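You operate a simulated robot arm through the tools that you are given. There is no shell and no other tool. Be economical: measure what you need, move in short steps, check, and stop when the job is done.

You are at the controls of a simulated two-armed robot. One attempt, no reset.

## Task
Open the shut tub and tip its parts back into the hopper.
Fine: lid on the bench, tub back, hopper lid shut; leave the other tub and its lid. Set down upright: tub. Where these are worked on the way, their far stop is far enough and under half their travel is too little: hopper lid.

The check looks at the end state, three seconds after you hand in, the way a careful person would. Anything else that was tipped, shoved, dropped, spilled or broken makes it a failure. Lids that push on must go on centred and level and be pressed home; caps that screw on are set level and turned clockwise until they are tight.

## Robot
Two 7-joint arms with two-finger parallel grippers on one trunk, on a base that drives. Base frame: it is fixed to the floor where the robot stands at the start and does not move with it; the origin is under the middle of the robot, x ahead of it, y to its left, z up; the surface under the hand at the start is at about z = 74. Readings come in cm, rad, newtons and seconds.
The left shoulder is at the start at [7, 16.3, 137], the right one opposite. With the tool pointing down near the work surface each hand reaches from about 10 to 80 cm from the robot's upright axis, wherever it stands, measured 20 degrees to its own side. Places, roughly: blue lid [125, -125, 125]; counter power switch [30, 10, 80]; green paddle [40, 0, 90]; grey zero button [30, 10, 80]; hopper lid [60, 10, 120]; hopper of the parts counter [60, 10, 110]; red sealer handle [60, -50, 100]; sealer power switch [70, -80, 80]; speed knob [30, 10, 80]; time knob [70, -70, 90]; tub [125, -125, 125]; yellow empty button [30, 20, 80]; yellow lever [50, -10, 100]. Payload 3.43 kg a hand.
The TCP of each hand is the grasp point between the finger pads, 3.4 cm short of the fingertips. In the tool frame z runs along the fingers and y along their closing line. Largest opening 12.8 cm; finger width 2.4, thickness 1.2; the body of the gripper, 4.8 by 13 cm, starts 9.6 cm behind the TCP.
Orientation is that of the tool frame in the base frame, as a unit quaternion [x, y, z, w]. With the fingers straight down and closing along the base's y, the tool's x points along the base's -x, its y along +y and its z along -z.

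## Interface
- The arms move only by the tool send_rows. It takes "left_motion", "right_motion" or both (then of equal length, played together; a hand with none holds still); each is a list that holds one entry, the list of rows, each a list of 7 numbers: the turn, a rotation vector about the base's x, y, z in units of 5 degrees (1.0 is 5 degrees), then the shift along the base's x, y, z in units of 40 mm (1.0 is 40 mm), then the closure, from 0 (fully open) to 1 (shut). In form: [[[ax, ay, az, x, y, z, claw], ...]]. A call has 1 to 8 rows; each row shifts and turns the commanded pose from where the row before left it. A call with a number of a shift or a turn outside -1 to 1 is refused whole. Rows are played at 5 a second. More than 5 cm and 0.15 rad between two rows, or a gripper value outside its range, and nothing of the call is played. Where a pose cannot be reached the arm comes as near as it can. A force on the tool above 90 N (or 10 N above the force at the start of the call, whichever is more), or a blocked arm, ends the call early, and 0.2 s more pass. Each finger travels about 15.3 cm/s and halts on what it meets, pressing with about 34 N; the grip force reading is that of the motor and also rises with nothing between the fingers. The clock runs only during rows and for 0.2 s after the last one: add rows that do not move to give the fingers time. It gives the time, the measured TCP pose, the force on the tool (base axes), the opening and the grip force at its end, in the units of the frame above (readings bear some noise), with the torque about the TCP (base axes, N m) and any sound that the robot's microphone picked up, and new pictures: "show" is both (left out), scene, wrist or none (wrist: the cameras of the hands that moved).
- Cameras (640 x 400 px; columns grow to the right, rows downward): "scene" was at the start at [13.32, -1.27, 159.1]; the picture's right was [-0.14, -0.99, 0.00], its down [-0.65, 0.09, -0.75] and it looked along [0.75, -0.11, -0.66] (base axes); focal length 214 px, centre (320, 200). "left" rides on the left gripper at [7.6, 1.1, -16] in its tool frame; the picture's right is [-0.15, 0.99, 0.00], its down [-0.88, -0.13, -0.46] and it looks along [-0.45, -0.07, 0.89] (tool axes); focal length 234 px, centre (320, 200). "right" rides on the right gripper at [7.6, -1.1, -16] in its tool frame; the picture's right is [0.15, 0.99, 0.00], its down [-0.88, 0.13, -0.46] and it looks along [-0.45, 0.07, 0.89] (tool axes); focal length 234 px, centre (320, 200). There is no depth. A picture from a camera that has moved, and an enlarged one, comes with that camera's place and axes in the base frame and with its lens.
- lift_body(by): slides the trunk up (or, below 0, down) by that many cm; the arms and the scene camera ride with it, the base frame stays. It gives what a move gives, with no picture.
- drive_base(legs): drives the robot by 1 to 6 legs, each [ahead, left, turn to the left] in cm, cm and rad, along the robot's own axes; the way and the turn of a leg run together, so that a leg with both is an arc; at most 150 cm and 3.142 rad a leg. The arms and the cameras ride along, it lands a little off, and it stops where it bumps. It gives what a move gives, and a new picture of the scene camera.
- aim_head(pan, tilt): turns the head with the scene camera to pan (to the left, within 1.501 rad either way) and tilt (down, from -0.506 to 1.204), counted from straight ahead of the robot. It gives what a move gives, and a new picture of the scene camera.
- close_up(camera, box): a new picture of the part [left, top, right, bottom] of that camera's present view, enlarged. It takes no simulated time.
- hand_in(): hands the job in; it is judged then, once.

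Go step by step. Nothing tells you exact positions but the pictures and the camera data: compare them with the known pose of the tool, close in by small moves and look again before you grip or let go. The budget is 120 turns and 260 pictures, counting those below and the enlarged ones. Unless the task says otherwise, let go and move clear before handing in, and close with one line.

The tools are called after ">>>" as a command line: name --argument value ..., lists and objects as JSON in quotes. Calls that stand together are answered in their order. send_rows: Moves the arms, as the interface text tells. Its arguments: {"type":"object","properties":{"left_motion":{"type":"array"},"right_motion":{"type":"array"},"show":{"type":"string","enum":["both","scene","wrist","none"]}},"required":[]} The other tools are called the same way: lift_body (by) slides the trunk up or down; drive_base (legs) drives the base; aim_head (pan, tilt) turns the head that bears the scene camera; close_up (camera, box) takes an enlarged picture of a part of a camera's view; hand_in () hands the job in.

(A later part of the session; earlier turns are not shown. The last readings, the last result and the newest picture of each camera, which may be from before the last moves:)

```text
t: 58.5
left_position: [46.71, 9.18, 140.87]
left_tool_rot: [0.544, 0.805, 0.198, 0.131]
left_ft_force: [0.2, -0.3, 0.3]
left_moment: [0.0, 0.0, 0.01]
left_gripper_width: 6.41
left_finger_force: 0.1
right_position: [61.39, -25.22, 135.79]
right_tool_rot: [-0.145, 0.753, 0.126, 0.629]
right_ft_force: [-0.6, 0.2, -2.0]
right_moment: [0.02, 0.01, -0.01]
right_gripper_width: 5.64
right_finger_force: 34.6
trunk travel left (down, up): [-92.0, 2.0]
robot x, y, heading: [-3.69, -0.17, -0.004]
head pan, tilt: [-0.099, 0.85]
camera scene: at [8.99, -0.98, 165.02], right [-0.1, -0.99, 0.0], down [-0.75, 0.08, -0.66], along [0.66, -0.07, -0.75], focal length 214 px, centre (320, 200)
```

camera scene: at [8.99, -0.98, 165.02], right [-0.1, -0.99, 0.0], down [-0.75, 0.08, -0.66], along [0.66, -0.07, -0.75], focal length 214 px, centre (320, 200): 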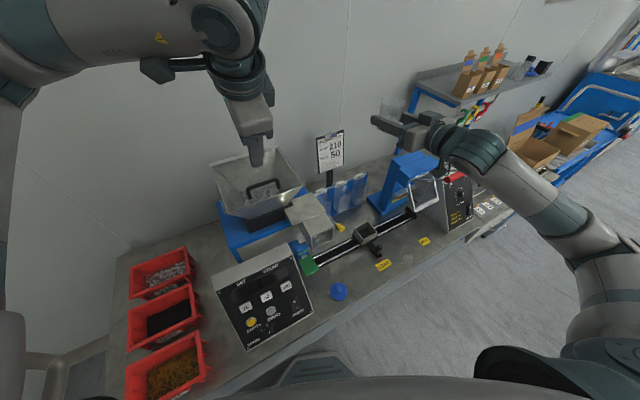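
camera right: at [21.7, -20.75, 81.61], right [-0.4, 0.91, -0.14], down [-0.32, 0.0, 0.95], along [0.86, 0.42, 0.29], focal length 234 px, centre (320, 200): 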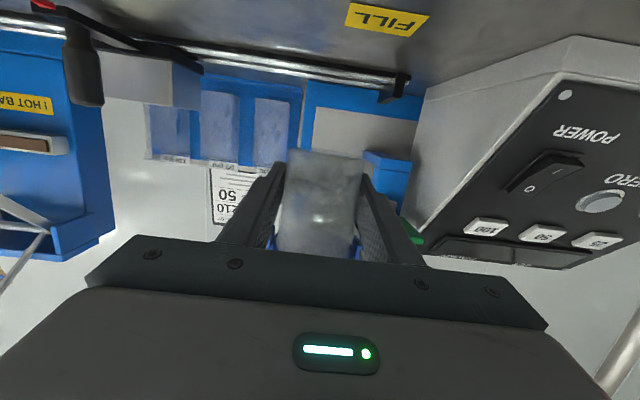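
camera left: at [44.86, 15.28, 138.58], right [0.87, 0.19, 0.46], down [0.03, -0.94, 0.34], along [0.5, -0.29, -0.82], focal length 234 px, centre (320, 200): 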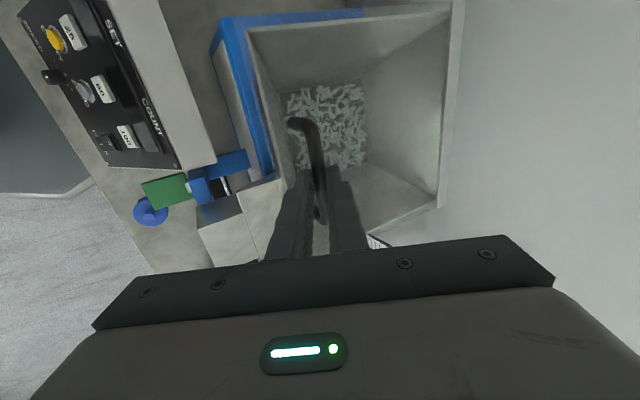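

>>> drive_base --legs '[[0, 0, -0.75]]'

>>> aim_head --pan 0.8 --tilt 0.75

```text
t: 60.8
left_position: [39.8, -27.13, 140.92]
left_tool_rot: [0.798, 0.555, 0.136, 0.194]
left_ft_force: [0.2, -0.3, -0.4]
left_moment: [0.02, -0.02, 0.0]
left_gripper_width: 6.41
left_finger_force: 0.0
right_position: [27.63, -62.44, 135.63]
right_tool_rot: [0.136, 0.755, -0.11, 0.632]
right_ft_force: [0.6, 1.2, -1.5]
right_moment: [-0.02, 0.02, 0.0]
right_gripper_width: 5.69
right_finger_force: 34.3
trunk travel left (down, up): [-92.0, 2.0]
robot x, y, heading: [-3.97, 0.24, -0.732]
head pan, tilt: [-0.099, 0.85]
camera scene: at [5.2, -9.3, 165.02], right [-0.74, -0.67, 0.0], down [-0.5, 0.56, -0.66], along [0.44, -0.49, -0.75], focal length 214 px, centre (320, 200)
```

scene: 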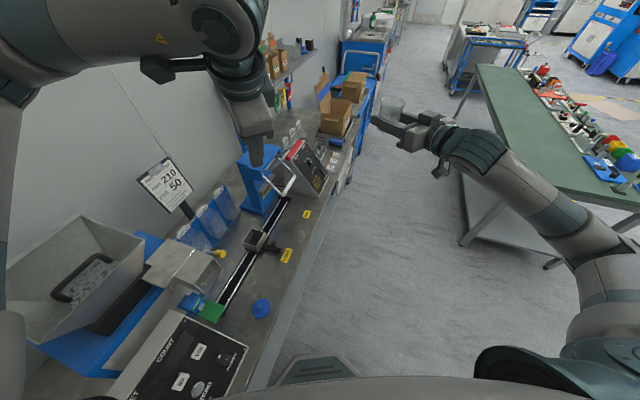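

```text
t: 62.0
left_position: [39.85, -27.16, 140.79]
left_tool_rot: [0.798, 0.554, 0.137, 0.194]
left_ft_force: [1.0, -0.9, 0.2]
left_moment: [0.0, -0.03, -0.01]
left_gripper_width: 6.41
left_finger_force: 0.1
right_position: [27.55, -62.44, 135.72]
right_tool_rot: [0.136, 0.755, -0.11, 0.632]
right_ft_force: [0.3, -0.4, -1.0]
right_moment: [-0.01, 0.0, 0.03]
right_gripper_width: 5.66
right_finger_force: 33.7
trunk travel left (down, up): [-92.0, 2.0]
robot x, y, heading: [-3.47, 0.19, -0.742]
head pan, tilt: [0.799, 0.75]
camera scene: at [8.22, -3.03, 165.82], right [0.06, -1.0, 0.0], down [-0.68, -0.04, -0.73], along [0.73, 0.04, -0.68], focal length 214 px, centre (320, 200)
```

scene: 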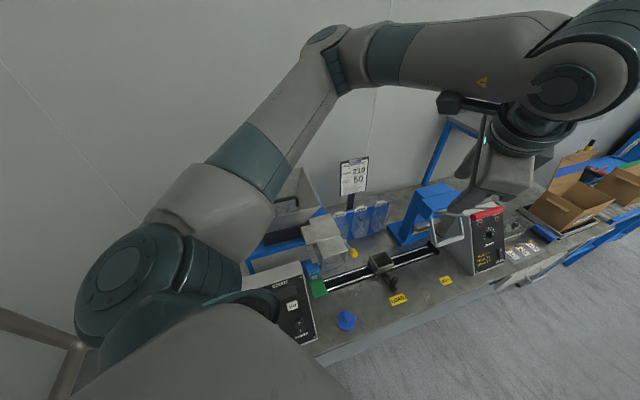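

>>> send_rows --left_motion '[[[0, 0, 1, 0.3, 0.9, 0, 0.5], [0, 0, 1, 0.3, 0.9, 0, 0.5], [0, 0, 1, 0.3, 0.9, 0, 0.5], [0, 0, 1, 0.3, 0.9, 0, 0.5], [0, 0, 1, 0.3, 0.9, 0, 0.5], [0, 0, 1, 0.3, 0.9, 0, 0.5], [0, 0, 1, 0.3, 0.9, 0, 0.5], [0, 0, 1, 0.3, 0.9, 0, 0.5]]]' --show "none"

>>> send_rows --left_motion '[[[0, 0, 0.5, 0.2, 0.5, -0.2, 0.5], [-0.375, 0.927, 0, 0.2, 0.4, -0.2, 0.5], [-0.375, 0.927, 0, 0.1, 0.2, -0.2, 0.5], [-0.375, 0.927, 0, 0.1, 0, -0.2, 0.5], [-0.375, 0.927, 0, 0.1, 0, -0.2, 0.5], [-0.375, 0.927, 0, 0.1, 0, 0, 0.5], [0, 0, 0, 0, 0, 0, 0.5]]]'

```text
t: 63.8
left_position: [49.2, 1.73, 140.88]
left_tool_rot: [0.559, 0.794, 0.194, 0.136]
left_ft_force: [0.4, 0.4, -0.1]
left_moment: [-0.02, 0.01, -0.02]
left_gripper_width: 6.41
left_finger_force: 0.1
right_position: [27.62, -62.16, 135.8]
right_tool_rot: [0.136, 0.754, -0.111, 0.633]
right_ft_force: [0.3, 0.6, -1.1]
right_moment: [0.03, -0.01, -0.04]
right_gripper_width: 5.64
right_finger_force: 33.6
trunk travel left (down, up): [-92.0, 2.0]
robot x, y, heading: [-3.71, 0.05, -0.743]
head pan, tilt: [0.799, 0.75]
```

```text
t: 65.4
left_position: [52.39, 5.85, 136.93]
left_tool_rot: [0.559, 0.829, 0.018, 0.01]
left_ft_force: [0.6, 0.2, -1.1]
left_moment: [-0.01, -0.01, 0.01]
left_gripper_width: 6.35
left_finger_force: 0.1
right_position: [27.54, -62.39, 135.61]
right_tool_rot: [0.136, 0.755, -0.109, 0.632]
right_ft_force: [-0.4, 1.4, -1.0]
right_moment: [0.05, -0.03, 0.0]
right_gripper_width: 5.64
right_finger_force: 33.9
trunk travel left (down, up): [-92.0, 2.0]
robot x, y, heading: [-3.99, 0.25, -0.74]
head pan, tilt: [0.799, 0.75]
camera scene: at [8.16, -3.1, 165.82], right [0.06, -1.0, 0.0], down [-0.68, -0.04, -0.73], along [0.73, 0.04, -0.68], focal length 214 px, centre (320, 200)
camera left: at [49.94, 13.14, 152.84], right [0.97, 0.24, 0.04], down [0.19, -0.87, 0.45], along [0.14, -0.43, -0.89], focal length 234 px, centre (320, 200)
```

scene: 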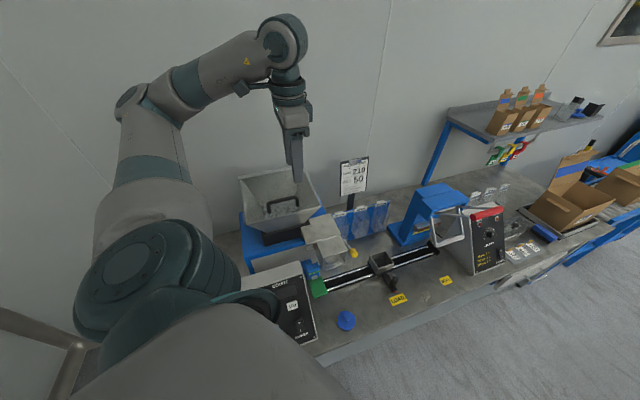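
left: 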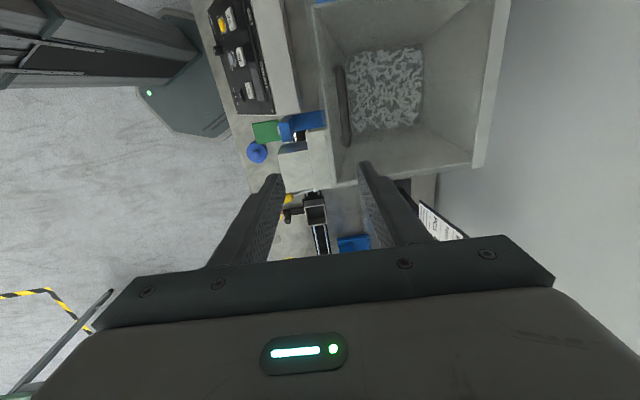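

>>> send_rows --left_motion '[[[0, 0, 0, 0.28, 0.63, -0.3, 0.6], [0, 0, 0, 0.27, 0.63, -0.3, 0.6], [0, 0, 0, 0, 0, -0.6, 0.6], [0, 0, 0, 0, 0, -0.6, 0.6], [0, 0, 0, 0, 0, -0.6, 0.6], [0, 0, 0, 0, 0, 0, 0.6]]]' --show "wrist"

>>> close_up --camera "scene" --box '[220, 130, 348, 230]'

```text
t: 66.8
left_position: [54.98, 10.93, 127.12]
left_tool_rot: [0.558, 0.829, 0.019, 0.012]
left_ft_force: [0.7, 0.2, 1.0]
left_moment: [0.02, 0.01, 0.03]
left_gripper_width: 5.15
left_finger_force: 0.0
right_position: [27.61, -62.47, 135.52]
right_tool_rot: [0.136, 0.755, -0.11, 0.632]
right_ft_force: [0.1, -0.3, -1.1]
right_moment: [0.01, 0.01, -0.02]
right_gripper_width: 5.64
right_finger_force: 34.4
trunk travel left (down, up): [-92.0, 2.0]
robot x, y, heading: [-3.94, -0.14, -0.738]
head pan, tilt: [0.799, 0.75]
camera left: at [52.46, 18.08, 143.13], right [0.97, 0.24, 0.04], down [0.19, -0.87, 0.45], along [0.14, -0.43, -0.89], focal length 234 px, centre (320, 200)
```

left: 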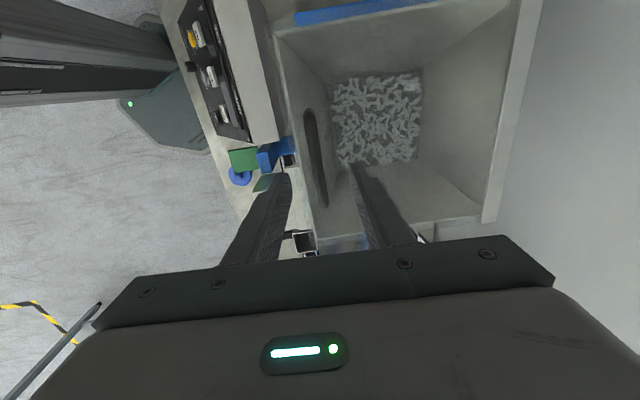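

```text
4.00 times, centred on (284, 180) of scene
camera zoom: at [8.2, -3.08, 165.82], right [0.06, -1.0, 0.0], down [-0.68, -0.04, -0.73], along [0.73, 0.04, -0.68], focal length 858 px, centre (464, 280)
```

zoom: 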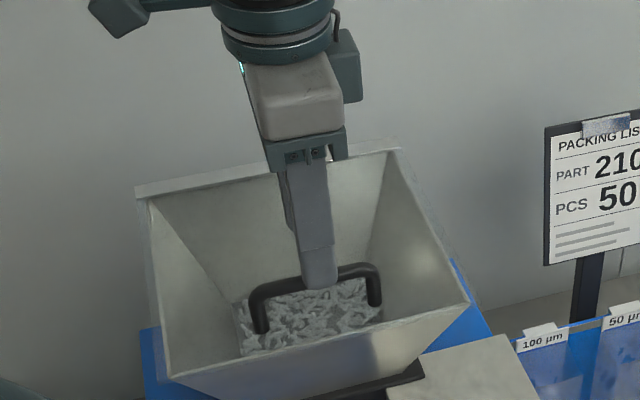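

>>> send_rows --left_motion '[[[0, 0, 0, -0.05, 0, -0.42, 0.6], [0, 0, 0, -0.04, -0.02, -0.42, 0.65], [0, 0, 0, 0, 0, 0, 0.75], [0, 0, 0, 0, 0, 0, 0.85], [0, 0, 0, 0, 0, 0, 1], [0, 0, 0, 0, 0, 0, 1]]]' --show "wrist"

>>> close_up --camera "scene" --box '[220, 130, 348, 230]'

```text
t: 68.2
left_position: [54.78, 10.96, 123.83]
left_tool_rot: [0.557, 0.83, 0.019, 0.013]
left_ft_force: [21.6, 7.5, 15.2]
left_moment: [0.36, -0.58, 0.52]
left_gripper_width: 1.13
left_finger_force: 44.8
right_position: [27.78, -62.28, 135.65]
right_tool_rot: [0.136, 0.756, -0.11, 0.631]
right_ft_force: [0.1, -0.6, -0.5]
right_moment: [0.02, 0.04, 0.0]
right_gripper_width: 5.63
right_finger_force: 34.0
trunk travel left (down, up): [-92.0, 2.0]
robot x, y, heading: [-3.73, -0.02, -0.738]
head pan, tilt: [0.799, 0.75]
camera left: at [52.27, 18.25, 139.83], right [0.97, 0.24, 0.04], down [0.19, -0.87, 0.45], along [0.15, -0.43, -0.89], focal length 234 px, centre (320, 200)
```

left: 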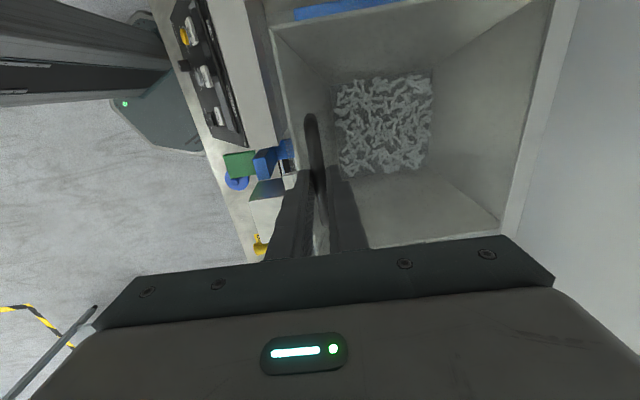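

```text
4.00 times, centred on (284, 180) of scene
camera zoom: at [8.59, -2.86, 165.82], right [0.06, -1.0, 0.0], down [-0.68, -0.04, -0.73], along [0.73, 0.04, -0.68], focal length 858 px, centre (464, 280)
```

zoom: 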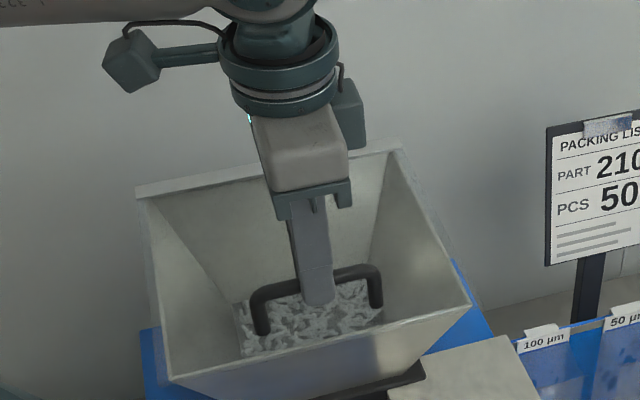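

Gripped again with the arm comfortable. Swinging the lid up.

>>> send_rows --left_motion '[[[-0.056, 0.139, 0, 0.11, 0.045, 0.451, 1], [-0.056, 0.139, 0, 0.11, 0.045, 0.451, 1], [-0.056, 0.139, 0, 0.181, 0.073, 0.426, 1], [-0.056, 0.139, 0, 0.181, 0.073, 0.426, 1], [-0.056, 0.139, 0, 0.246, 0.099, 0.385, 1], [-0.056, 0.139, 0, 0.246, 0.099, 0.385, 1], [-0.056, 0.139, 0, 0.306, 0.124, 0.334, 1], [-0.056, 0.139, 0, 0.306, 0.124, 0.334, 1]]]' --show "scene"

```text
t: 70.0
left_position: [60.44, 12.72, 135.7]
left_tool_rot: [0.556, 0.831, -0.021, -0.026]
left_ft_force: [10.7, 19.4, -11.9]
left_moment: [0.35, -2.44, 0.34]
left_gripper_width: 1.14
left_finger_force: 45.2
left hand out of reach, approached as far as the arm can: row 8
right_position: [27.92, -62.44, 135.62]
right_tool_rot: [0.135, 0.755, -0.109, 0.632]
right_ft_force: [1.1, -0.4, -2.1]
right_moment: [-0.04, -0.05, -0.03]
right_gripper_width: 5.63
right_finger_force: 34.0
trunk travel left (down, up): [-92.0, 2.0]
robot x, y, heading: [-3.89, -0.31, -0.741]
head pan, tilt: [0.799, 0.75]
camera scene: at [8.54, -3.11, 165.76], right [0.06, -1.0, 0.0], down [-0.68, -0.04, -0.73], along [0.73, 0.04, -0.68], focal length 214 px, centre (320, 200)
```

scene: 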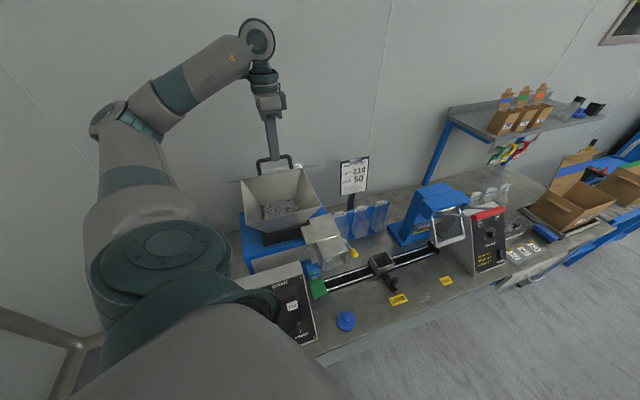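

>>> send_rows --left_motion '[[[0.1, -0.25, 0, 0.2, 0.09, 0.25, 1], [0.1, -0.25, 0, 0.3, 0.12, 0.3, 1], [0.1, -0.25, 0, 0.3, 0.12, 0.3, 1]]]' --show "wrist"

```text
t: 70.8
left_position: [61.54, 13.46, 136.75]
left_tool_rot: [0.55, 0.835, 0.012, -0.034]
left_ft_force: [21.9, 24.3, -27.5]
left_moment: [0.77, 0.1, -1.07]
left_gripper_width: 1.21
left_finger_force: 46.3
left hand out of reach, approached as far as the arm can: row 1, 2, 3
right_position: [28.12, -61.87, 135.7]
right_tool_rot: [0.134, 0.756, -0.11, 0.632]
right_ft_force: [-0.7, -0.4, -1.1]
right_moment: [-0.02, 0.01, 0.0]
right_gripper_width: 5.65
right_finger_force: 34.5
trunk travel left (down, up): [-92.0, 2.0]
robot x, y, heading: [-3.43, -0.38, -0.736]
head pan, tilt: [0.799, 0.75]
camera left: at [60.26, 19.93, 153.19], right [0.97, 0.26, -0.03], down [0.25, -0.89, 0.39], along [0.08, -0.39, -0.92], focal length 234 px, centre (320, 200)
```

left: 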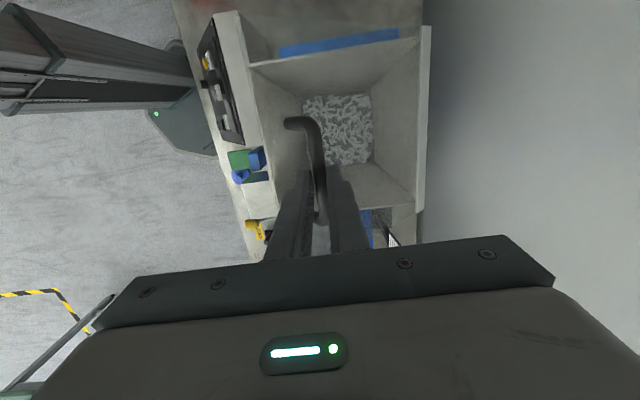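

The left arm stalls again near 37° open, which is less than half. New plan: lower the lid, face forward, lift it by the bar to about 35°, prop it briefly with the right hand, then push it fully open from underneath with the left hand pointing forward. Lowering the lid first.

>>> send_rows --left_motion '[[[-0.057, -0.125, 0, -0.306, -0.124, -0.334, 1], [-0.057, -0.125, 0, -0.306, -0.124, -0.334, 1], [-0.057, -0.125, 0, -0.246, -0.099, -0.385, 1], [-0.057, -0.125, 0, -0.246, -0.099, -0.385, 1], [-0.057, -0.125, 0, -0.181, -0.073, -0.426, 1], [-0.057, -0.125, 0, -0.181, -0.073, -0.426, 1], [-0.057, -0.125, 0, -0.11, -0.045, -0.44, 1], [-0.057, -0.125, 0, -0.09, -0.045, -0.4, 1]]]' --show "scene"

```text
t: 72.6
left_position: [54.38, 9.32, 127.02]
left_tool_rot: [0.558, 0.828, 0.013, 0.049]
left_ft_force: [0.1, 0.2, 0.4]
left_moment: [0.01, 0.0, 0.01]
left_gripper_width: 0.0
left_finger_force: 33.1
right_position: [27.43, -62.63, 135.75]
right_tool_rot: [0.136, 0.754, -0.109, 0.633]
right_ft_force: [0.6, -0.6, -0.6]
right_moment: [0.0, 0.0, 0.02]
right_gripper_width: 5.65
right_finger_force: 33.9
trunk travel left (down, up): [-92.0, 2.0]
robot x, y, heading: [-3.54, 0.21, -0.739]
head pan, tilt: [0.799, 0.75]
camera scene: at [8.05, -3.16, 165.83], right [0.06, -1.0, 0.0], down [-0.68, -0.04, -0.73], along [0.73, 0.04, -0.68], focal length 214 px, centre (320, 200)
```

scene: 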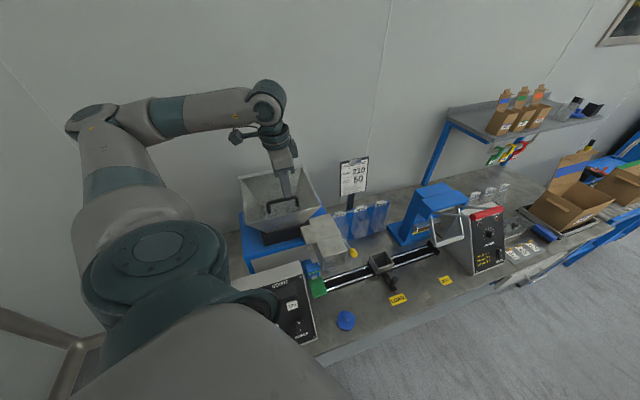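

>>> send_rows --left_motion '[[[0, 0, 0, 0, 0.1, 0.9, 0.9], [0, 0, 0, 0, 0.1, 0.9, 0.9], [0, 0, 0, 0, 0.1, 0.9, 0.9], [0, 0, 0, 0.7, 0.25, 0.1, 0.9], [0, 0, 0, 0.7, 0.25, 0.1, 0.9], [0, 0, 0, 0.7, 0.25, 0.1, 0.9], [0, 0, 0, 0.7, 0.25, 0.1, 0.9]]]' --show "scene"

>>> close_up --camera "scene" --box '[220, 150, 348, 250]'

```text
t: 74.2
left_position: [61.2, 12.72, 138.36]
left_tool_rot: [0.555, 0.83, 0.012, 0.05]
left_ft_force: [-0.1, -0.6, 0.0]
left_moment: [-0.02, 0.01, 0.02]
left_gripper_width: 1.3
left_finger_force: 0.2
left hand out of reach, approached as far as the arm can: row 6, 7
right_position: [27.53, -62.37, 135.73]
right_tool_rot: [0.136, 0.755, -0.11, 0.632]
right_ft_force: [0.1, 0.6, -1.1]
right_moment: [0.0, 0.04, -0.05]
right_gripper_width: 5.67
right_finger_force: 34.2
trunk travel left (down, up): [-92.0, 2.0]
robot x, y, heading: [-3.85, -0.01, -0.74]
head pan, tilt: [0.799, 0.75]
camera scene: at [8.17, -3.01, 165.83], right [0.06, -1.0, 0.0], down [-0.68, -0.04, -0.73], along [0.73, 0.04, -0.68], focal length 214 px, centre (320, 200)
```

scene: 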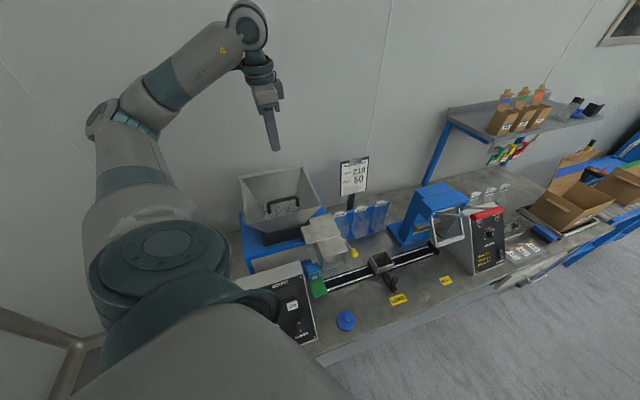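

```text
4.00 times, centred on (284, 200) of scene
camera zoom: at [8.17, -3.01, 165.83], right [0.06, -1.0, 0.0], down [-0.68, -0.04, -0.73], along [0.73, 0.04, -0.68], focal length 858 px, centre (464, 200)
```

zoom: 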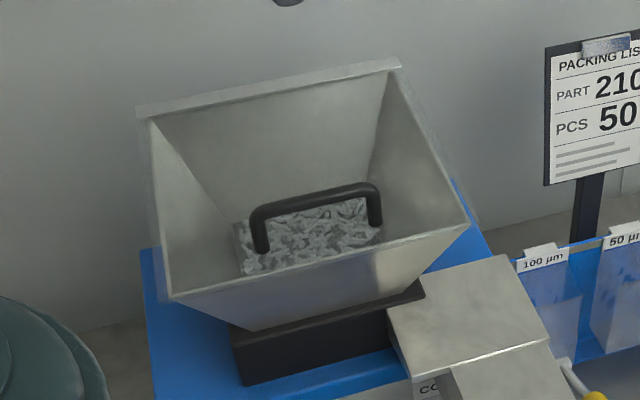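

Lid is shut and intact. Testing in free air whether the left hand reaches further when tilted forward.

>>> send_rows --left_motion '[[[0.375, -0.927, 0, 0, 0, 0.1, 0.9], [0.375, -0.927, 0, 0, 0, 0.1, 0.9], [0.375, -0.927, 0, 0, 0, 0.1, 0.9], [0.375, -0.927, 0, 0, 0, 0.1, 0.9], [0.375, -0.927, 0, 0, 0, 0, 0.9], [0.375, -0.927, 0, 0, 0, 0, 0.9], [0, 0, 0, 0.6, 0.25, 0, 0.9], [0, 0, 0, 0.7, 0.28, 0, 0.9]]]' --show "none"

>>> send_rows --left_motion '[[[0, 0, 0, 0.7, 0.28, 0, 0.9], [0, 0, 0, 0.7, 0.28, 0, 0.9], [0, 0, 0, 0, 0, 0, 0.9]]]' --show "scene"

```text
t: 76.0
left_position: [65.73, 13.67, 139.68]
left_tool_rot: [0.54, 0.788, 0.226, 0.191]
left_ft_force: [0.1, 0.0, 0.0]
left_moment: [-0.01, 0.03, 0.0]
left_gripper_width: 1.26
left_finger_force: 0.1
left hand out of reach, approached as far as the arm can: row 8
right_position: [27.69, -62.44, 135.7]
right_tool_rot: [0.136, 0.755, -0.11, 0.632]
right_ft_force: [-0.1, -0.1, -0.7]
right_moment: [-0.03, 0.04, -0.01]
right_gripper_width: 5.63
right_finger_force: 33.9
trunk travel left (down, up): [-92.0, 2.0]
robot x, y, heading: [-3.18, 0.25, -0.736]
head pan, tilt: [0.799, 0.75]
```

```text
t: 76.8
left_position: [67.33, 12.88, 139.64]
left_tool_rot: [0.539, 0.788, 0.225, 0.192]
left_ft_force: [-0.4, 0.0, 0.2]
left_moment: [-0.01, -0.02, -0.01]
left_gripper_width: 1.28
left_finger_force: 0.1
left hand out of reach, approached as far as the arm can: row 1, 2
right_position: [27.46, -62.38, 135.66]
right_tool_rot: [0.135, 0.754, -0.109, 0.633]
right_ft_force: [-0.6, -1.2, -0.8]
right_moment: [-0.04, 0.02, -0.02]
right_gripper_width: 5.68
right_finger_force: 34.2
trunk travel left (down, up): [-92.0, 2.0]
robot x, y, heading: [-4.3, 0.18, -0.744]
head pan, tilt: [0.799, 0.75]
camera scene: at [8.11, -2.98, 165.83], right [0.06, -1.0, 0.0], down [-0.68, -0.04, -0.73], along [0.73, 0.04, -0.68], focal length 214 px, centre (320, 200)
```

scene: 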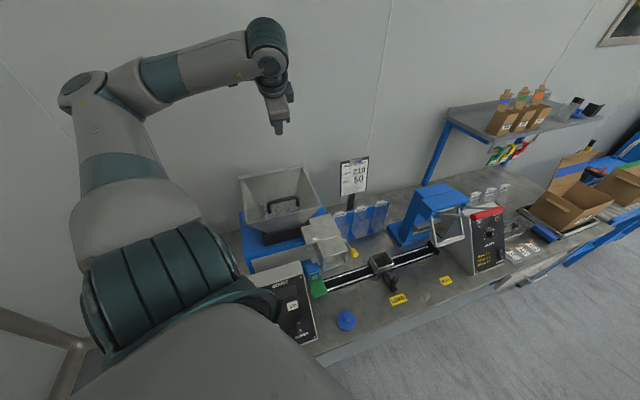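

>>> send_rows --left_motion '[[[0, 0, 0, -0.8, -0.3, 0.2, 0.9], [0, 0, 0, -0.8, -0.3, 0.2, 0.9], [0, 0, 0, -0.8, -0.3, 0.2, 0.9]]]' --show "none"

>>> drive_base --legs '[[0, 0, 0.38]]'

>>> send_rows --left_motion '[[[0, 0, -0.9, 0.1, -0.3, 0, 0.9], [0, 0, -0.9, 0.1, -0.3, 0, 0.9], [0, 0, -0.9, 0.1, -0.3, 0, 0.9], [0, 0, -0.9, 0.1, -0.3, 0, 0.9], [0, 0, -0.75, 0.1, -0.3, 0, 0.9], [0, 0, 0, 0, 0, 0, 0.9]]]' --show "none"

```text
t: 77.6
left_position: [58.01, 9.19, 142.16]
left_tool_rot: [0.541, 0.787, 0.225, 0.191]
left_ft_force: [1.2, 0.1, -0.4]
left_moment: [-0.03, -0.01, 0.02]
left_gripper_width: 1.27
left_finger_force: 0.1
right_position: [27.4, -62.58, 135.65]
right_tool_rot: [0.137, 0.754, -0.11, 0.633]
right_ft_force: [-0.4, -0.2, -1.6]
right_moment: [-0.01, -0.02, 0.07]
right_gripper_width: 5.7
right_finger_force: 33.7
trunk travel left (down, up): [-92.0, 2.0]
robot x, y, heading: [-3.01, -0.09, -0.738]
head pan, tilt: [0.799, 0.75]
```

```text
t: 79.2
left_position: [50.31, 31.5, 142.19]
left_tool_rot: [0.383, 0.875, 0.257, 0.146]
left_ft_force: [1.0, 0.0, -0.1]
left_moment: [0.03, 0.03, -0.02]
left_gripper_width: 1.26
left_finger_force: 0.1
right_position: [48.42, -46.54, 135.55]
right_tool_rot: [-0.008, 0.767, 0.011, 0.641]
right_ft_force: [-0.2, 1.0, -1.8]
right_moment: [-0.01, 0.03, 0.01]
right_gripper_width: 5.65
right_finger_force: 34.1
trunk travel left (down, up): [-92.0, 2.0]
robot x, y, heading: [-3.99, -0.07, -0.366]
head pan, tilt: [0.799, 0.75]
camera scene: at [8.42, 1.52, 165.82], right [0.42, -0.91, 0.0], down [-0.62, -0.29, -0.73], along [0.66, 0.31, -0.68], focal length 214 px, centre (320, 200)
```

scene: 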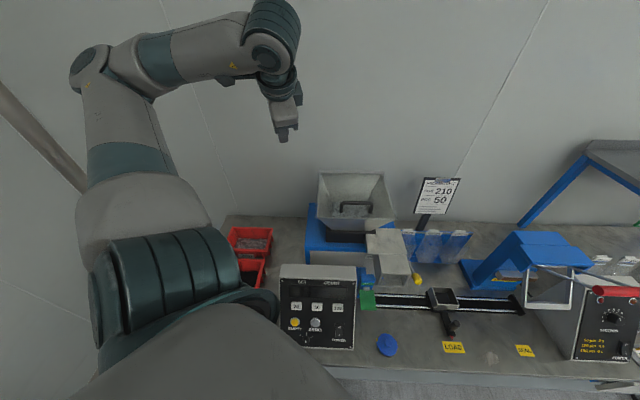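

```text
t: 80.6
left_position: [52.43, 25.57, 142.16]
left_tool_rot: [0.542, 0.786, 0.225, 0.192]
left_ft_force: [-0.4, 0.7, 0.3]
left_moment: [0.01, 0.01, -0.01]
left_gripper_width: 1.29
left_finger_force: 0.1
right_position: [48.29, -46.51, 135.77]
right_tool_rot: [-0.009, 0.767, 0.011, 0.641]
right_ft_force: [0.6, -0.1, -0.3]
right_moment: [0.02, 0.01, -0.01]
right_gripper_width: 5.63
right_finger_force: 33.9
trunk travel left (down, up): [-92.0, 2.0]
robot x, y, heading: [-3.93, 0.11, -0.361]
head pan, tilt: [0.799, 0.75]
```

>>> send_rows --left_motion '[[[0, 0, 0, 0.85, -0.66, -0.1, 0.9], [0, 0, 0, 0.85, -0.66, -0.1, 0.9], [0, 0, 0, 0.85, -0.66, -0.1, 0.9], [0, 0, 0, 0.85, -0.66, -0.1, 0.9], [0, 0, 0, 0.6, 0.25, 0.1, 0.9], [0, 0, 0, 0.6, 0.25, 0.1, 0.9], [0, 0, 0, 0.5, 0.2, 0.1, 0.9], [0, 0, 0, 0, 0, 0, 0.9]]]' --show "scene"

```text
t: 82.4
left_position: [68.93, 16.18, 140.83]
left_tool_rot: [0.541, 0.788, 0.225, 0.19]
left_ft_force: [0.5, -0.4, 0.0]
left_moment: [0.0, 0.0, 0.02]
left_gripper_width: 1.28
left_finger_force: 0.0
left hand out of reach, approached as far as the arm can: row 6, 7
right_position: [48.58, -46.54, 135.55]
right_tool_rot: [-0.007, 0.768, 0.011, 0.64]
right_ft_force: [0.0, 0.2, -1.6]
right_moment: [0.01, 0.02, 0.01]
right_gripper_width: 5.65
right_finger_force: 33.6
trunk travel left (down, up): [-92.0, 2.0]
robot x, y, heading: [-3.73, -0.16, -0.363]
head pan, tilt: [0.799, 0.75]
camera scene: at [8.71, 1.51, 165.8], right [0.42, -0.91, 0.0], down [-0.62, -0.29, -0.73], along [0.66, 0.31, -0.68], focal length 214 px, centre (320, 200)
```

scene: 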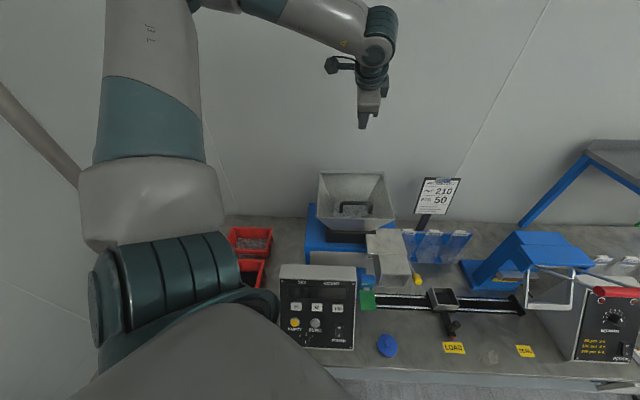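

Now with heading -21° the left hand reaches far enough for about 70° of opening. Coming back down to the handle, and moving the base 3.5 cm closer.

>>> send_rows --left_motion '[[[0, 0, 0, -0.91, -0.34, -0.3, 0.8], [0, 0, 0, -0.91, -0.34, -0.3, 0.68], [0, 0, 0, -0.91, -0.34, -0.3, 0.68], [0, 0, 0, -0.91, -0.34, -0.4, 0.68], [0, 0, 0, -0.91, -0.34, -0.4, 0.68], [0, 0, 0, -0.91, -0.34, -0.4, 0.68]]]' --show "none"

>>> drive_base --legs '[[3.4, 1.3, 0]]'

>>> close_up --camera "left" --box '[160, 30, 480, 230]'

```text
t: 83.8
left_position: [48.9, 6.45, 133.37]
left_tool_rot: [0.542, 0.787, 0.226, 0.189]
left_ft_force: [0.0, -0.3, -0.2]
left_moment: [0.02, 0.02, 0.05]
left_gripper_width: 4.11
left_finger_force: 0.0
left hand out of reach, approached as far as the arm can: row 6
right_position: [48.37, -46.88, 135.51]
right_tool_rot: [-0.008, 0.767, 0.012, 0.641]
right_ft_force: [0.1, -0.3, -0.7]
right_moment: [-0.01, -0.02, 0.07]
right_gripper_width: 5.64
right_finger_force: 34.3
trunk travel left (down, up): [-92.0, 2.0]
robot x, y, heading: [-3.91, -0.0, -0.356]
head pan, tilt: [0.799, 0.75]
```

```text
t: 84.6
left_position: [51.56, 6.61, 133.67]
left_tool_rot: [0.541, 0.787, 0.226, 0.194]
left_ft_force: [-1.5, 0.7, 0.7]
left_moment: [-0.01, -0.05, -0.04]
left_gripper_width: 4.09
left_finger_force: 0.0
right_position: [50.82, -46.56, 136.2]
right_tool_rot: [-0.008, 0.764, 0.01, 0.645]
right_ft_force: [-0.4, -0.2, -0.3]
right_moment: [0.01, 0.01, -0.01]
right_gripper_width: 5.64
right_finger_force: 33.9
trunk travel left (down, up): [-92.0, 2.0]
robot x, y, heading: [-0.25, 0.09, -0.367]
head pan, tilt: [0.799, 0.75]
camera scene: at [10.76, 1.64, 165.93], right [0.42, -0.91, 0.0], down [-0.61, -0.29, -0.74], along [0.67, 0.31, -0.68], focal length 214 px, centre (320, 200)
```

scene: 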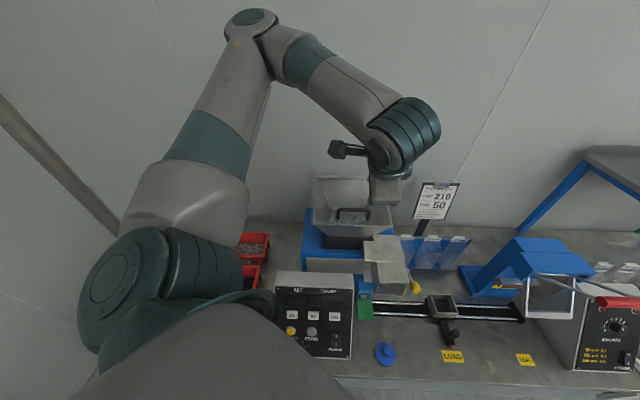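

```text
2.00 times, centred on (320, 130) of left
camera zoom: at [41.0, 11.74, 147.16], right [0.8, 0.17, 0.57], down [-0.05, -0.93, 0.35], along [0.59, -0.31, -0.74], focal length 468 px, centre (320, 340)
```

zoom: 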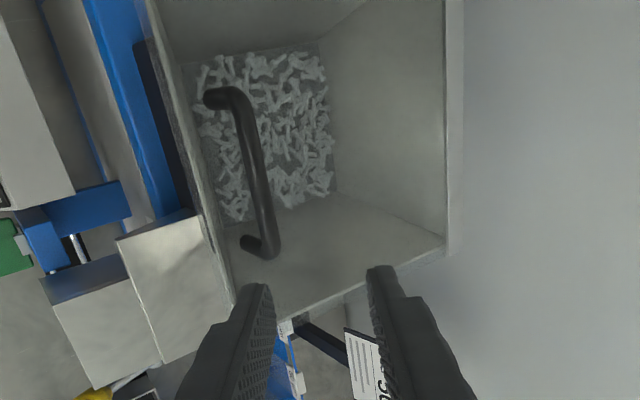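

The robot seems to have nudged something (slight pitch change), so I back off immediately.

>>> drive_base --legs '[[-3.4, -1.3, 0]]'

>>> aim_head --pan 0.5 --tilt 1.0

```text
t: 85.5
left_position: [49.94, 6.56, 132.81]
left_tool_rot: [0.542, 0.788, 0.223, 0.187]
left_ft_force: [0.6, -0.1, -1.0]
left_moment: [-0.04, 0.09, 0.0]
left_gripper_width: 4.13
left_finger_force: 0.1
right_position: [49.28, -46.51, 135.19]
right_tool_rot: [-0.009, 0.77, 0.012, 0.638]
right_ft_force: [1.1, 1.2, -2.5]
right_moment: [0.01, 0.02, -0.01]
right_gripper_width: 5.66
right_finger_force: 34.5
trunk travel left (down, up): [-92.0, 2.0]
robot x, y, heading: [-3.74, -0.14, -0.361]
head pan, tilt: [0.799, 0.75]
camera scene: at [9.71, 1.56, 165.69], right [0.42, -0.91, 0.0], down [-0.62, -0.29, -0.73], along [0.66, 0.31, -0.69], focal length 214 px, centre (320, 200)
```

scene: 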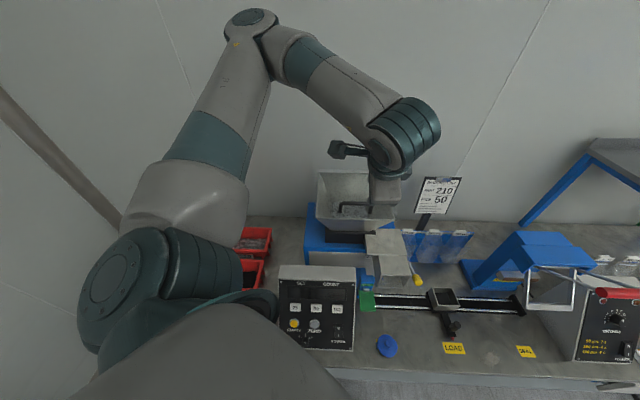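

```text
t: 86.3
left_position: [48.95, 6.57, 133.3]
left_tool_rot: [0.541, 0.787, 0.226, 0.191]
left_ft_force: [-0.5, 0.1, 0.5]
left_moment: [0.02, -0.04, 0.03]
left_gripper_width: 4.1
left_finger_force: 0.1
right_position: [48.32, -46.48, 135.77]
right_tool_rot: [-0.008, 0.767, 0.011, 0.641]
right_ft_force: [0.7, 0.8, -1.0]
right_moment: [0.02, 0.04, 0.0]
right_gripper_width: 5.63
right_finger_force: 33.5
trunk travel left (down, up): [-92.0, 2.0]
robot x, y, heading: [-3.87, 0.15, -0.363]
head pan, tilt: [0.499, 1.0]
camera scene: at [7.76, -0.97, 163.91], right [0.14, -0.99, 0.0], down [-0.83, -0.12, -0.54], along [0.54, 0.07, -0.84], focal length 214 px, centre (320, 200)
```

scene: 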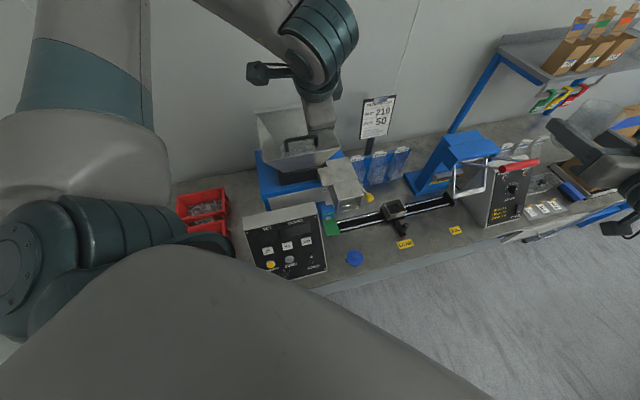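

That was only transient sway (the pose settled back exactly). Driving the 3.5 cm forward again and going to the pre-grip point.

>>> drive_base --legs '[[3.4, 1.3, 0]]'

>>> send_rows --left_motion '[[[0, 0, 0, -0.2, 0.3, -0.3, 0.68], [0, 0, 0, -0.2, 0.3, -0.3, 0.68], [0, 0, 0, 0, 0.1, -0.3, 0.68], [0, 0, 0, 0, 0, 0, 0.68]]]' --show "wrist"

```text
t: 87.2
left_position: [51.45, 6.59, 133.96]
left_tool_rot: [0.541, 0.786, 0.227, 0.194]
left_ft_force: [-0.6, 0.7, 0.0]
left_moment: [0.01, -0.08, 0.01]
left_gripper_width: 4.11
left_finger_force: 0.1
right_position: [50.76, -46.52, 136.17]
right_tool_rot: [-0.009, 0.764, 0.011, 0.645]
right_ft_force: [-2.2, -0.7, -0.8]
right_moment: [-0.04, 0.0, -0.01]
right_gripper_width: 5.65
right_finger_force: 34.0
trunk travel left (down, up): [-92.0, 2.0]
robot x, y, heading: [-0.29, -0.14, -0.368]
head pan, tilt: [0.499, 1.0]
camera scene: at [10.01, -1.0, 164.02], right [0.13, -0.99, 0.0], down [-0.83, -0.11, -0.55], along [0.54, 0.07, -0.84], focal length 214 px, centre (320, 200)
```

scene: 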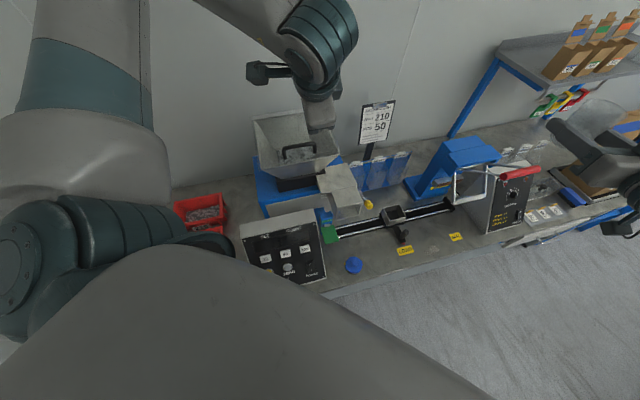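

```text
t: 88.2
left_position: [53.92, 7.43, 130.55]
left_tool_rot: [0.542, 0.787, 0.225, 0.188]
left_ft_force: [-0.2, -0.1, -0.6]
left_moment: [-0.02, 0.0, -0.01]
left_gripper_width: 4.12
left_finger_force: 0.0
left hand out of reach, approached as far as the arm can: row 1, 2, 3
right_position: [51.97, -46.67, 135.63]
right_tool_rot: [-0.008, 0.767, 0.011, 0.641]
right_ft_force: [-0.1, 0.5, -0.8]
right_moment: [0.01, -0.02, -0.02]
right_gripper_width: 5.67
right_finger_force: 34.1
trunk travel left (down, up): [-92.0, 2.0]
robot x, y, heading: [-0.39, 0.14, -0.363]
head pan, tilt: [0.499, 1.0]
camera left: at [43.51, 12.58, 144.12], right [0.81, 0.17, 0.56], down [-0.05, -0.94, 0.35], along [0.58, -0.31, -0.75], focal length 234 px, centre (320, 200)
```

left: 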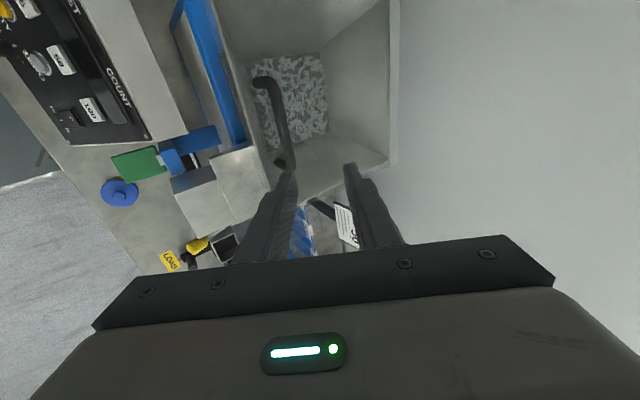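

>>> send_rows --left_motion '[[[0, 0, 0, -0.05, 0.4, 0, 0.6], [0, 0, 0, -0.05, 0.4, -0.3, 0.6], [0, 0, 0, 0, 0, -0.4, 0.6], [0, 0, 0, 0, 0, 0, 0.6]]]' --show "wrist"

```text
t: 89.2
left_position: [55.29, 9.54, 128.25]
left_tool_rot: [0.542, 0.786, 0.226, 0.191]
left_ft_force: [-0.2, -0.2, -0.9]
left_moment: [0.02, 0.0, -0.01]
left_gripper_width: 5.11
left_finger_force: 0.1
left hand out of reach, approached as far as the arm can: row 1, 2
right_position: [51.61, -46.69, 135.73]
right_tool_rot: [-0.009, 0.767, 0.011, 0.642]
right_ft_force: [-0.3, -0.3, -1.2]
right_moment: [0.0, -0.03, 0.01]
right_gripper_width: 5.68
right_finger_force: 34.7
trunk travel left (down, up): [-92.0, 2.0]
robot x, y, heading: [-0.35, 0.06, -0.364]
head pan, tilt: [0.499, 1.0]
camera left: at [44.92, 14.66, 141.67], right [0.81, 0.17, 0.56], down [-0.05, -0.93, 0.35], along [0.59, -0.31, -0.75], focal length 234 px, centre (320, 200)
```

left: 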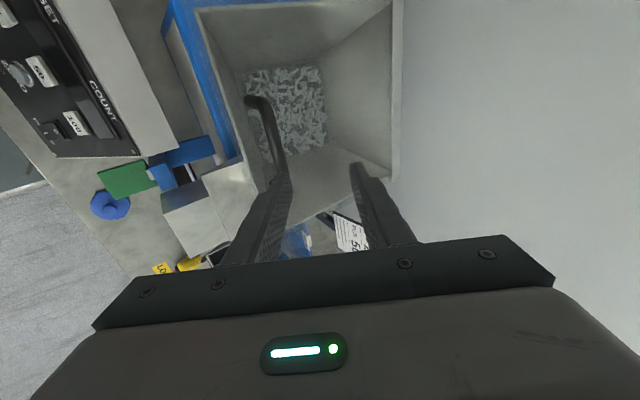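

>>> send_rows --left_motion '[[[-0.375, 0.927, 0, 0, 0, 0, 0.6], [-0.375, 0.927, 0, -0.05, 0.05, 0, 0.6], [-0.375, 0.927, 0, -0.1, 0.1, 0, 0.6], [-0.375, 0.927, 0, -0.1, 0.1, 0, 0.6], [0, 0, 0, 0, 0, 0, 0.6]]]' --show "wrist"

>>> close_up --camera "scene" --box '[220, 80, 380, 220]'

```text
t: 90.4
left_position: [54.27, 10.7, 128.32]
left_tool_rot: [0.558, 0.82, 0.083, 0.096]
left_ft_force: [0.4, -0.4, -0.5]
left_moment: [-0.01, 0.01, 0.0]
left_gripper_width: 5.1
left_finger_force: 0.1
right_position: [51.7, -46.71, 135.6]
right_tool_rot: [-0.008, 0.767, 0.011, 0.642]
right_ft_force: [-0.2, -0.6, -0.5]
right_moment: [0.02, 0.02, 0.0]
right_gripper_width: 5.67
right_finger_force: 33.6
trunk travel left (down, up): [-92.0, 2.0]
robot x, y, heading: [-0.37, -0.11, -0.366]
head pan, tilt: [0.499, 1.0]
camera left: at [48.5, 17.66, 143.55], right [0.94, 0.22, 0.25], down [0.09, -0.88, 0.47], along [0.33, -0.42, -0.85], focal length 234 px, centre (320, 200)
```

left: 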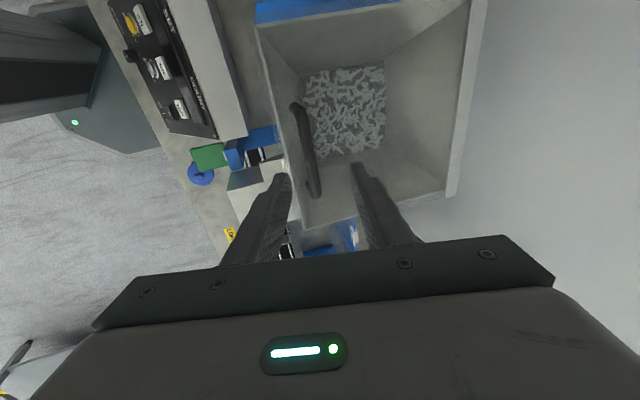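

```text
2.86 times, centred on (300, 150) of scene
camera zoom: at [11.24, -1.04, 163.91], right [0.13, -0.99, 0.0], down [-0.83, -0.11, -0.54], along [0.54, 0.07, -0.84], focal length 613 px, centre (377, 343)
```

zoom: 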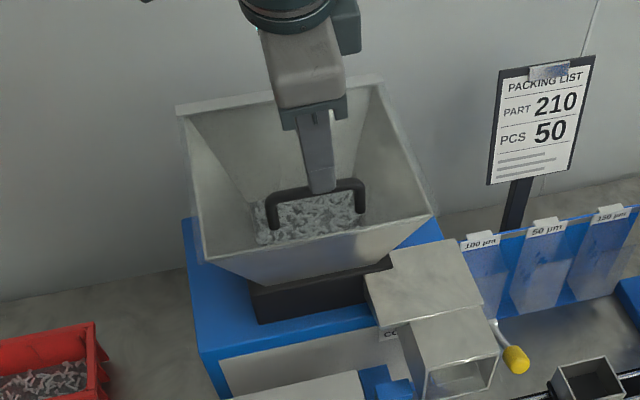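

>>> send_rows --left_motion '[[[0, 0, 0, -0.05, 0.02, -0.4, 0.6], [0, 0, 0, -0.02, 0, -0.4, 0.6], [0, 0, 0, 0, 0, -0.35, 0.65], [0, 0, 0, 0, 0, 0, 0.75], [0, 0, 0, 0, 0, 0, 0.85], [0, 0, 0, 0, 0, 0, 1], [0, 0, 0, 0, 0, 0, 1]]]' --show "wrist"

```text
t: 92.0
left_position: [54.3, 10.78, 123.77]
left_tool_rot: [0.556, 0.821, 0.083, 0.097]
left_ft_force: [16.7, 7.2, 15.7]
left_moment: [0.78, -0.35, 0.45]
left_gripper_width: 1.14
left_finger_force: 44.5
right_position: [51.91, -46.48, 135.65]
right_tool_rot: [-0.007, 0.768, 0.009, 0.641]
right_ft_force: [0.8, -0.7, -1.0]
right_moment: [-0.03, 0.01, -0.01]
right_gripper_width: 5.63
right_finger_force: 34.3
trunk travel left (down, up): [-92.0, 2.0]
robot x, y, heading: [-0.18, -0.13, -0.361]
head pan, tilt: [0.499, 1.0]
camera left: at [48.48, 17.9, 139.02], right [0.94, 0.23, 0.25], down [0.09, -0.88, 0.47], along [0.33, -0.42, -0.85], focal length 234 px, centre (320, 200)
```

left: 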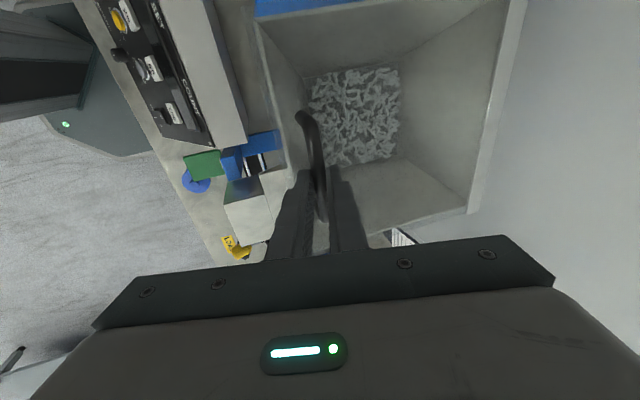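

>>> send_rows --left_motion '[[[0.105, -0.26, 0, 0.11, 0.045, 0.433, 1], [0.105, -0.26, 0, 0.11, 0.045, 0.433, 1], [0.105, -0.26, 0, 0.166, 0.067, 0.405, 1], [0.105, -0.26, 0, 0.166, 0.067, 0.405, 1], [0.105, -0.26, 0, 0.229, 0.093, 0.365, 1], [0.105, -0.26, 0, 0.229, 0.093, 0.365, 1]]]' --show "none"

```text
t: 93.4
left_position: [57.8, 12.37, 133.5]
left_tool_rot: [0.554, 0.808, 0.143, 0.137]
left_ft_force: [-7.5, 5.1, -0.1]
left_moment: [-0.11, 0.28, -0.26]
left_gripper_width: 1.19
left_finger_force: 44.7
right_position: [51.57, -46.48, 135.86]
right_tool_rot: [-0.008, 0.767, 0.01, 0.642]
right_ft_force: [-0.1, 0.1, -2.0]
right_moment: [-0.02, -0.01, -0.01]
right_gripper_width: 5.65
right_finger_force: 33.9
trunk travel left (down, up): [-92.0, 2.0]
robot x, y, heading: [-0.19, -0.28, -0.365]
head pan, tilt: [0.499, 1.0]
```

>>> send_rows --left_motion '[[[0.105, -0.26, 0, 0.275, 0.112, 0.32, 1], [0.105, -0.26, 0, 0.275, 0.112, 0.32, 1], [0.105, -0.26, 0, 0.33, 0.135, 0.262, 1], [0.105, -0.26, 0, 0.33, 0.135, 0.262, 1]]]' --show "scene"

```text
t: 94.4
left_position: [62.51, 14.39, 138.28]
left_tool_rot: [0.548, 0.799, 0.185, 0.165]
left_ft_force: [-8.5, -1.0, 7.8]
left_moment: [-0.61, -0.06, -0.81]
left_gripper_width: 1.18
left_finger_force: 44.8
right_position: [51.4, -46.58, 135.79]
right_tool_rot: [-0.008, 0.766, 0.011, 0.643]
right_ft_force: [0.3, -0.4, -1.2]
right_moment: [-0.01, 0.0, -0.04]
right_gripper_width: 5.66
right_finger_force: 34.7
trunk travel left (down, up): [-92.0, 2.0]
robot x, y, heading: [-0.11, -0.2, -0.366]
head pan, tilt: [0.499, 1.0]
camera scene: at [10.89, -1.04, 163.95], right [0.13, -0.99, 0.0], down [-0.83, -0.11, -0.54], along [0.54, 0.07, -0.84], focal length 214 px, centre (320, 200)
```

scene: 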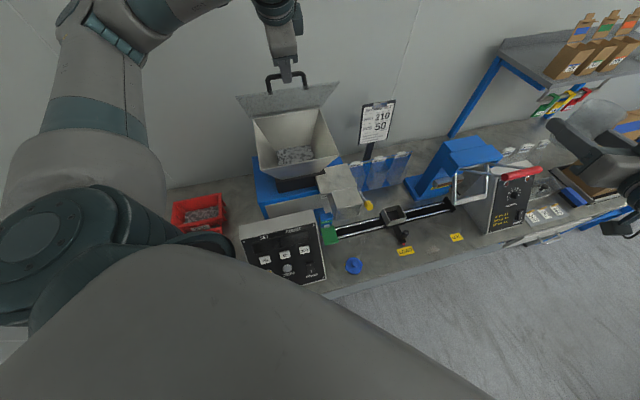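

>>> send_rows --left_motion '[[[0.105, -0.26, 0, 0.36, 0.146, 0.22, 1], [0.105, -0.26, 0, 0.36, 0.146, 0.21, 1], [0.105, -0.26, 0, 0.38, 0.154, 0.15, 1], [0.105, -0.26, 0, 0.38, 0.154, 0.14, 1]]]' --show "scene"

```text
t: 95.4
left_position: [68.77, 16.97, 140.95]
left_tool_rot: [0.541, 0.788, 0.223, 0.188]
left_ft_force: [-7.8, 9.6, 9.7]
left_moment: [1.21, 0.66, -0.32]
left_gripper_width: 1.23
left_finger_force: 44.4
right_position: [51.74, -46.64, 135.65]
right_tool_rot: [-0.008, 0.767, 0.011, 0.641]
right_ft_force: [0.3, -1.0, -1.7]
right_moment: [-0.02, -0.01, -0.01]
right_gripper_width: 5.64
right_finger_force: 34.2
trunk travel left (down, up): [-92.0, 2.0]
robot x, y, heading: [-0.28, -0.11, -0.36]
head pan, tilt: [0.499, 1.0]
camera scene: at [11.29, -1.01, 163.85], right [0.14, -0.99, 0.0], down [-0.83, -0.11, -0.54], along [0.53, 0.07, -0.84], focal length 214 px, centre (320, 200)
```

scene: 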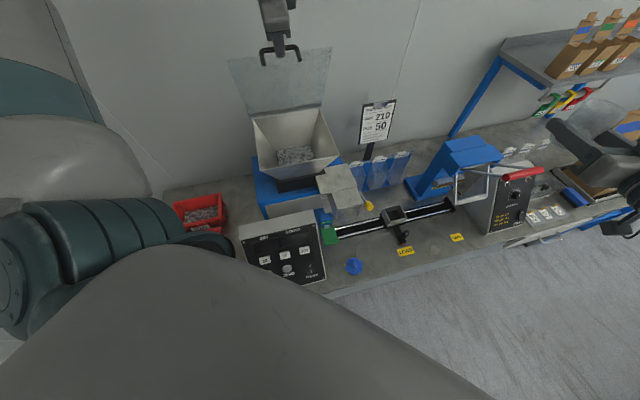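

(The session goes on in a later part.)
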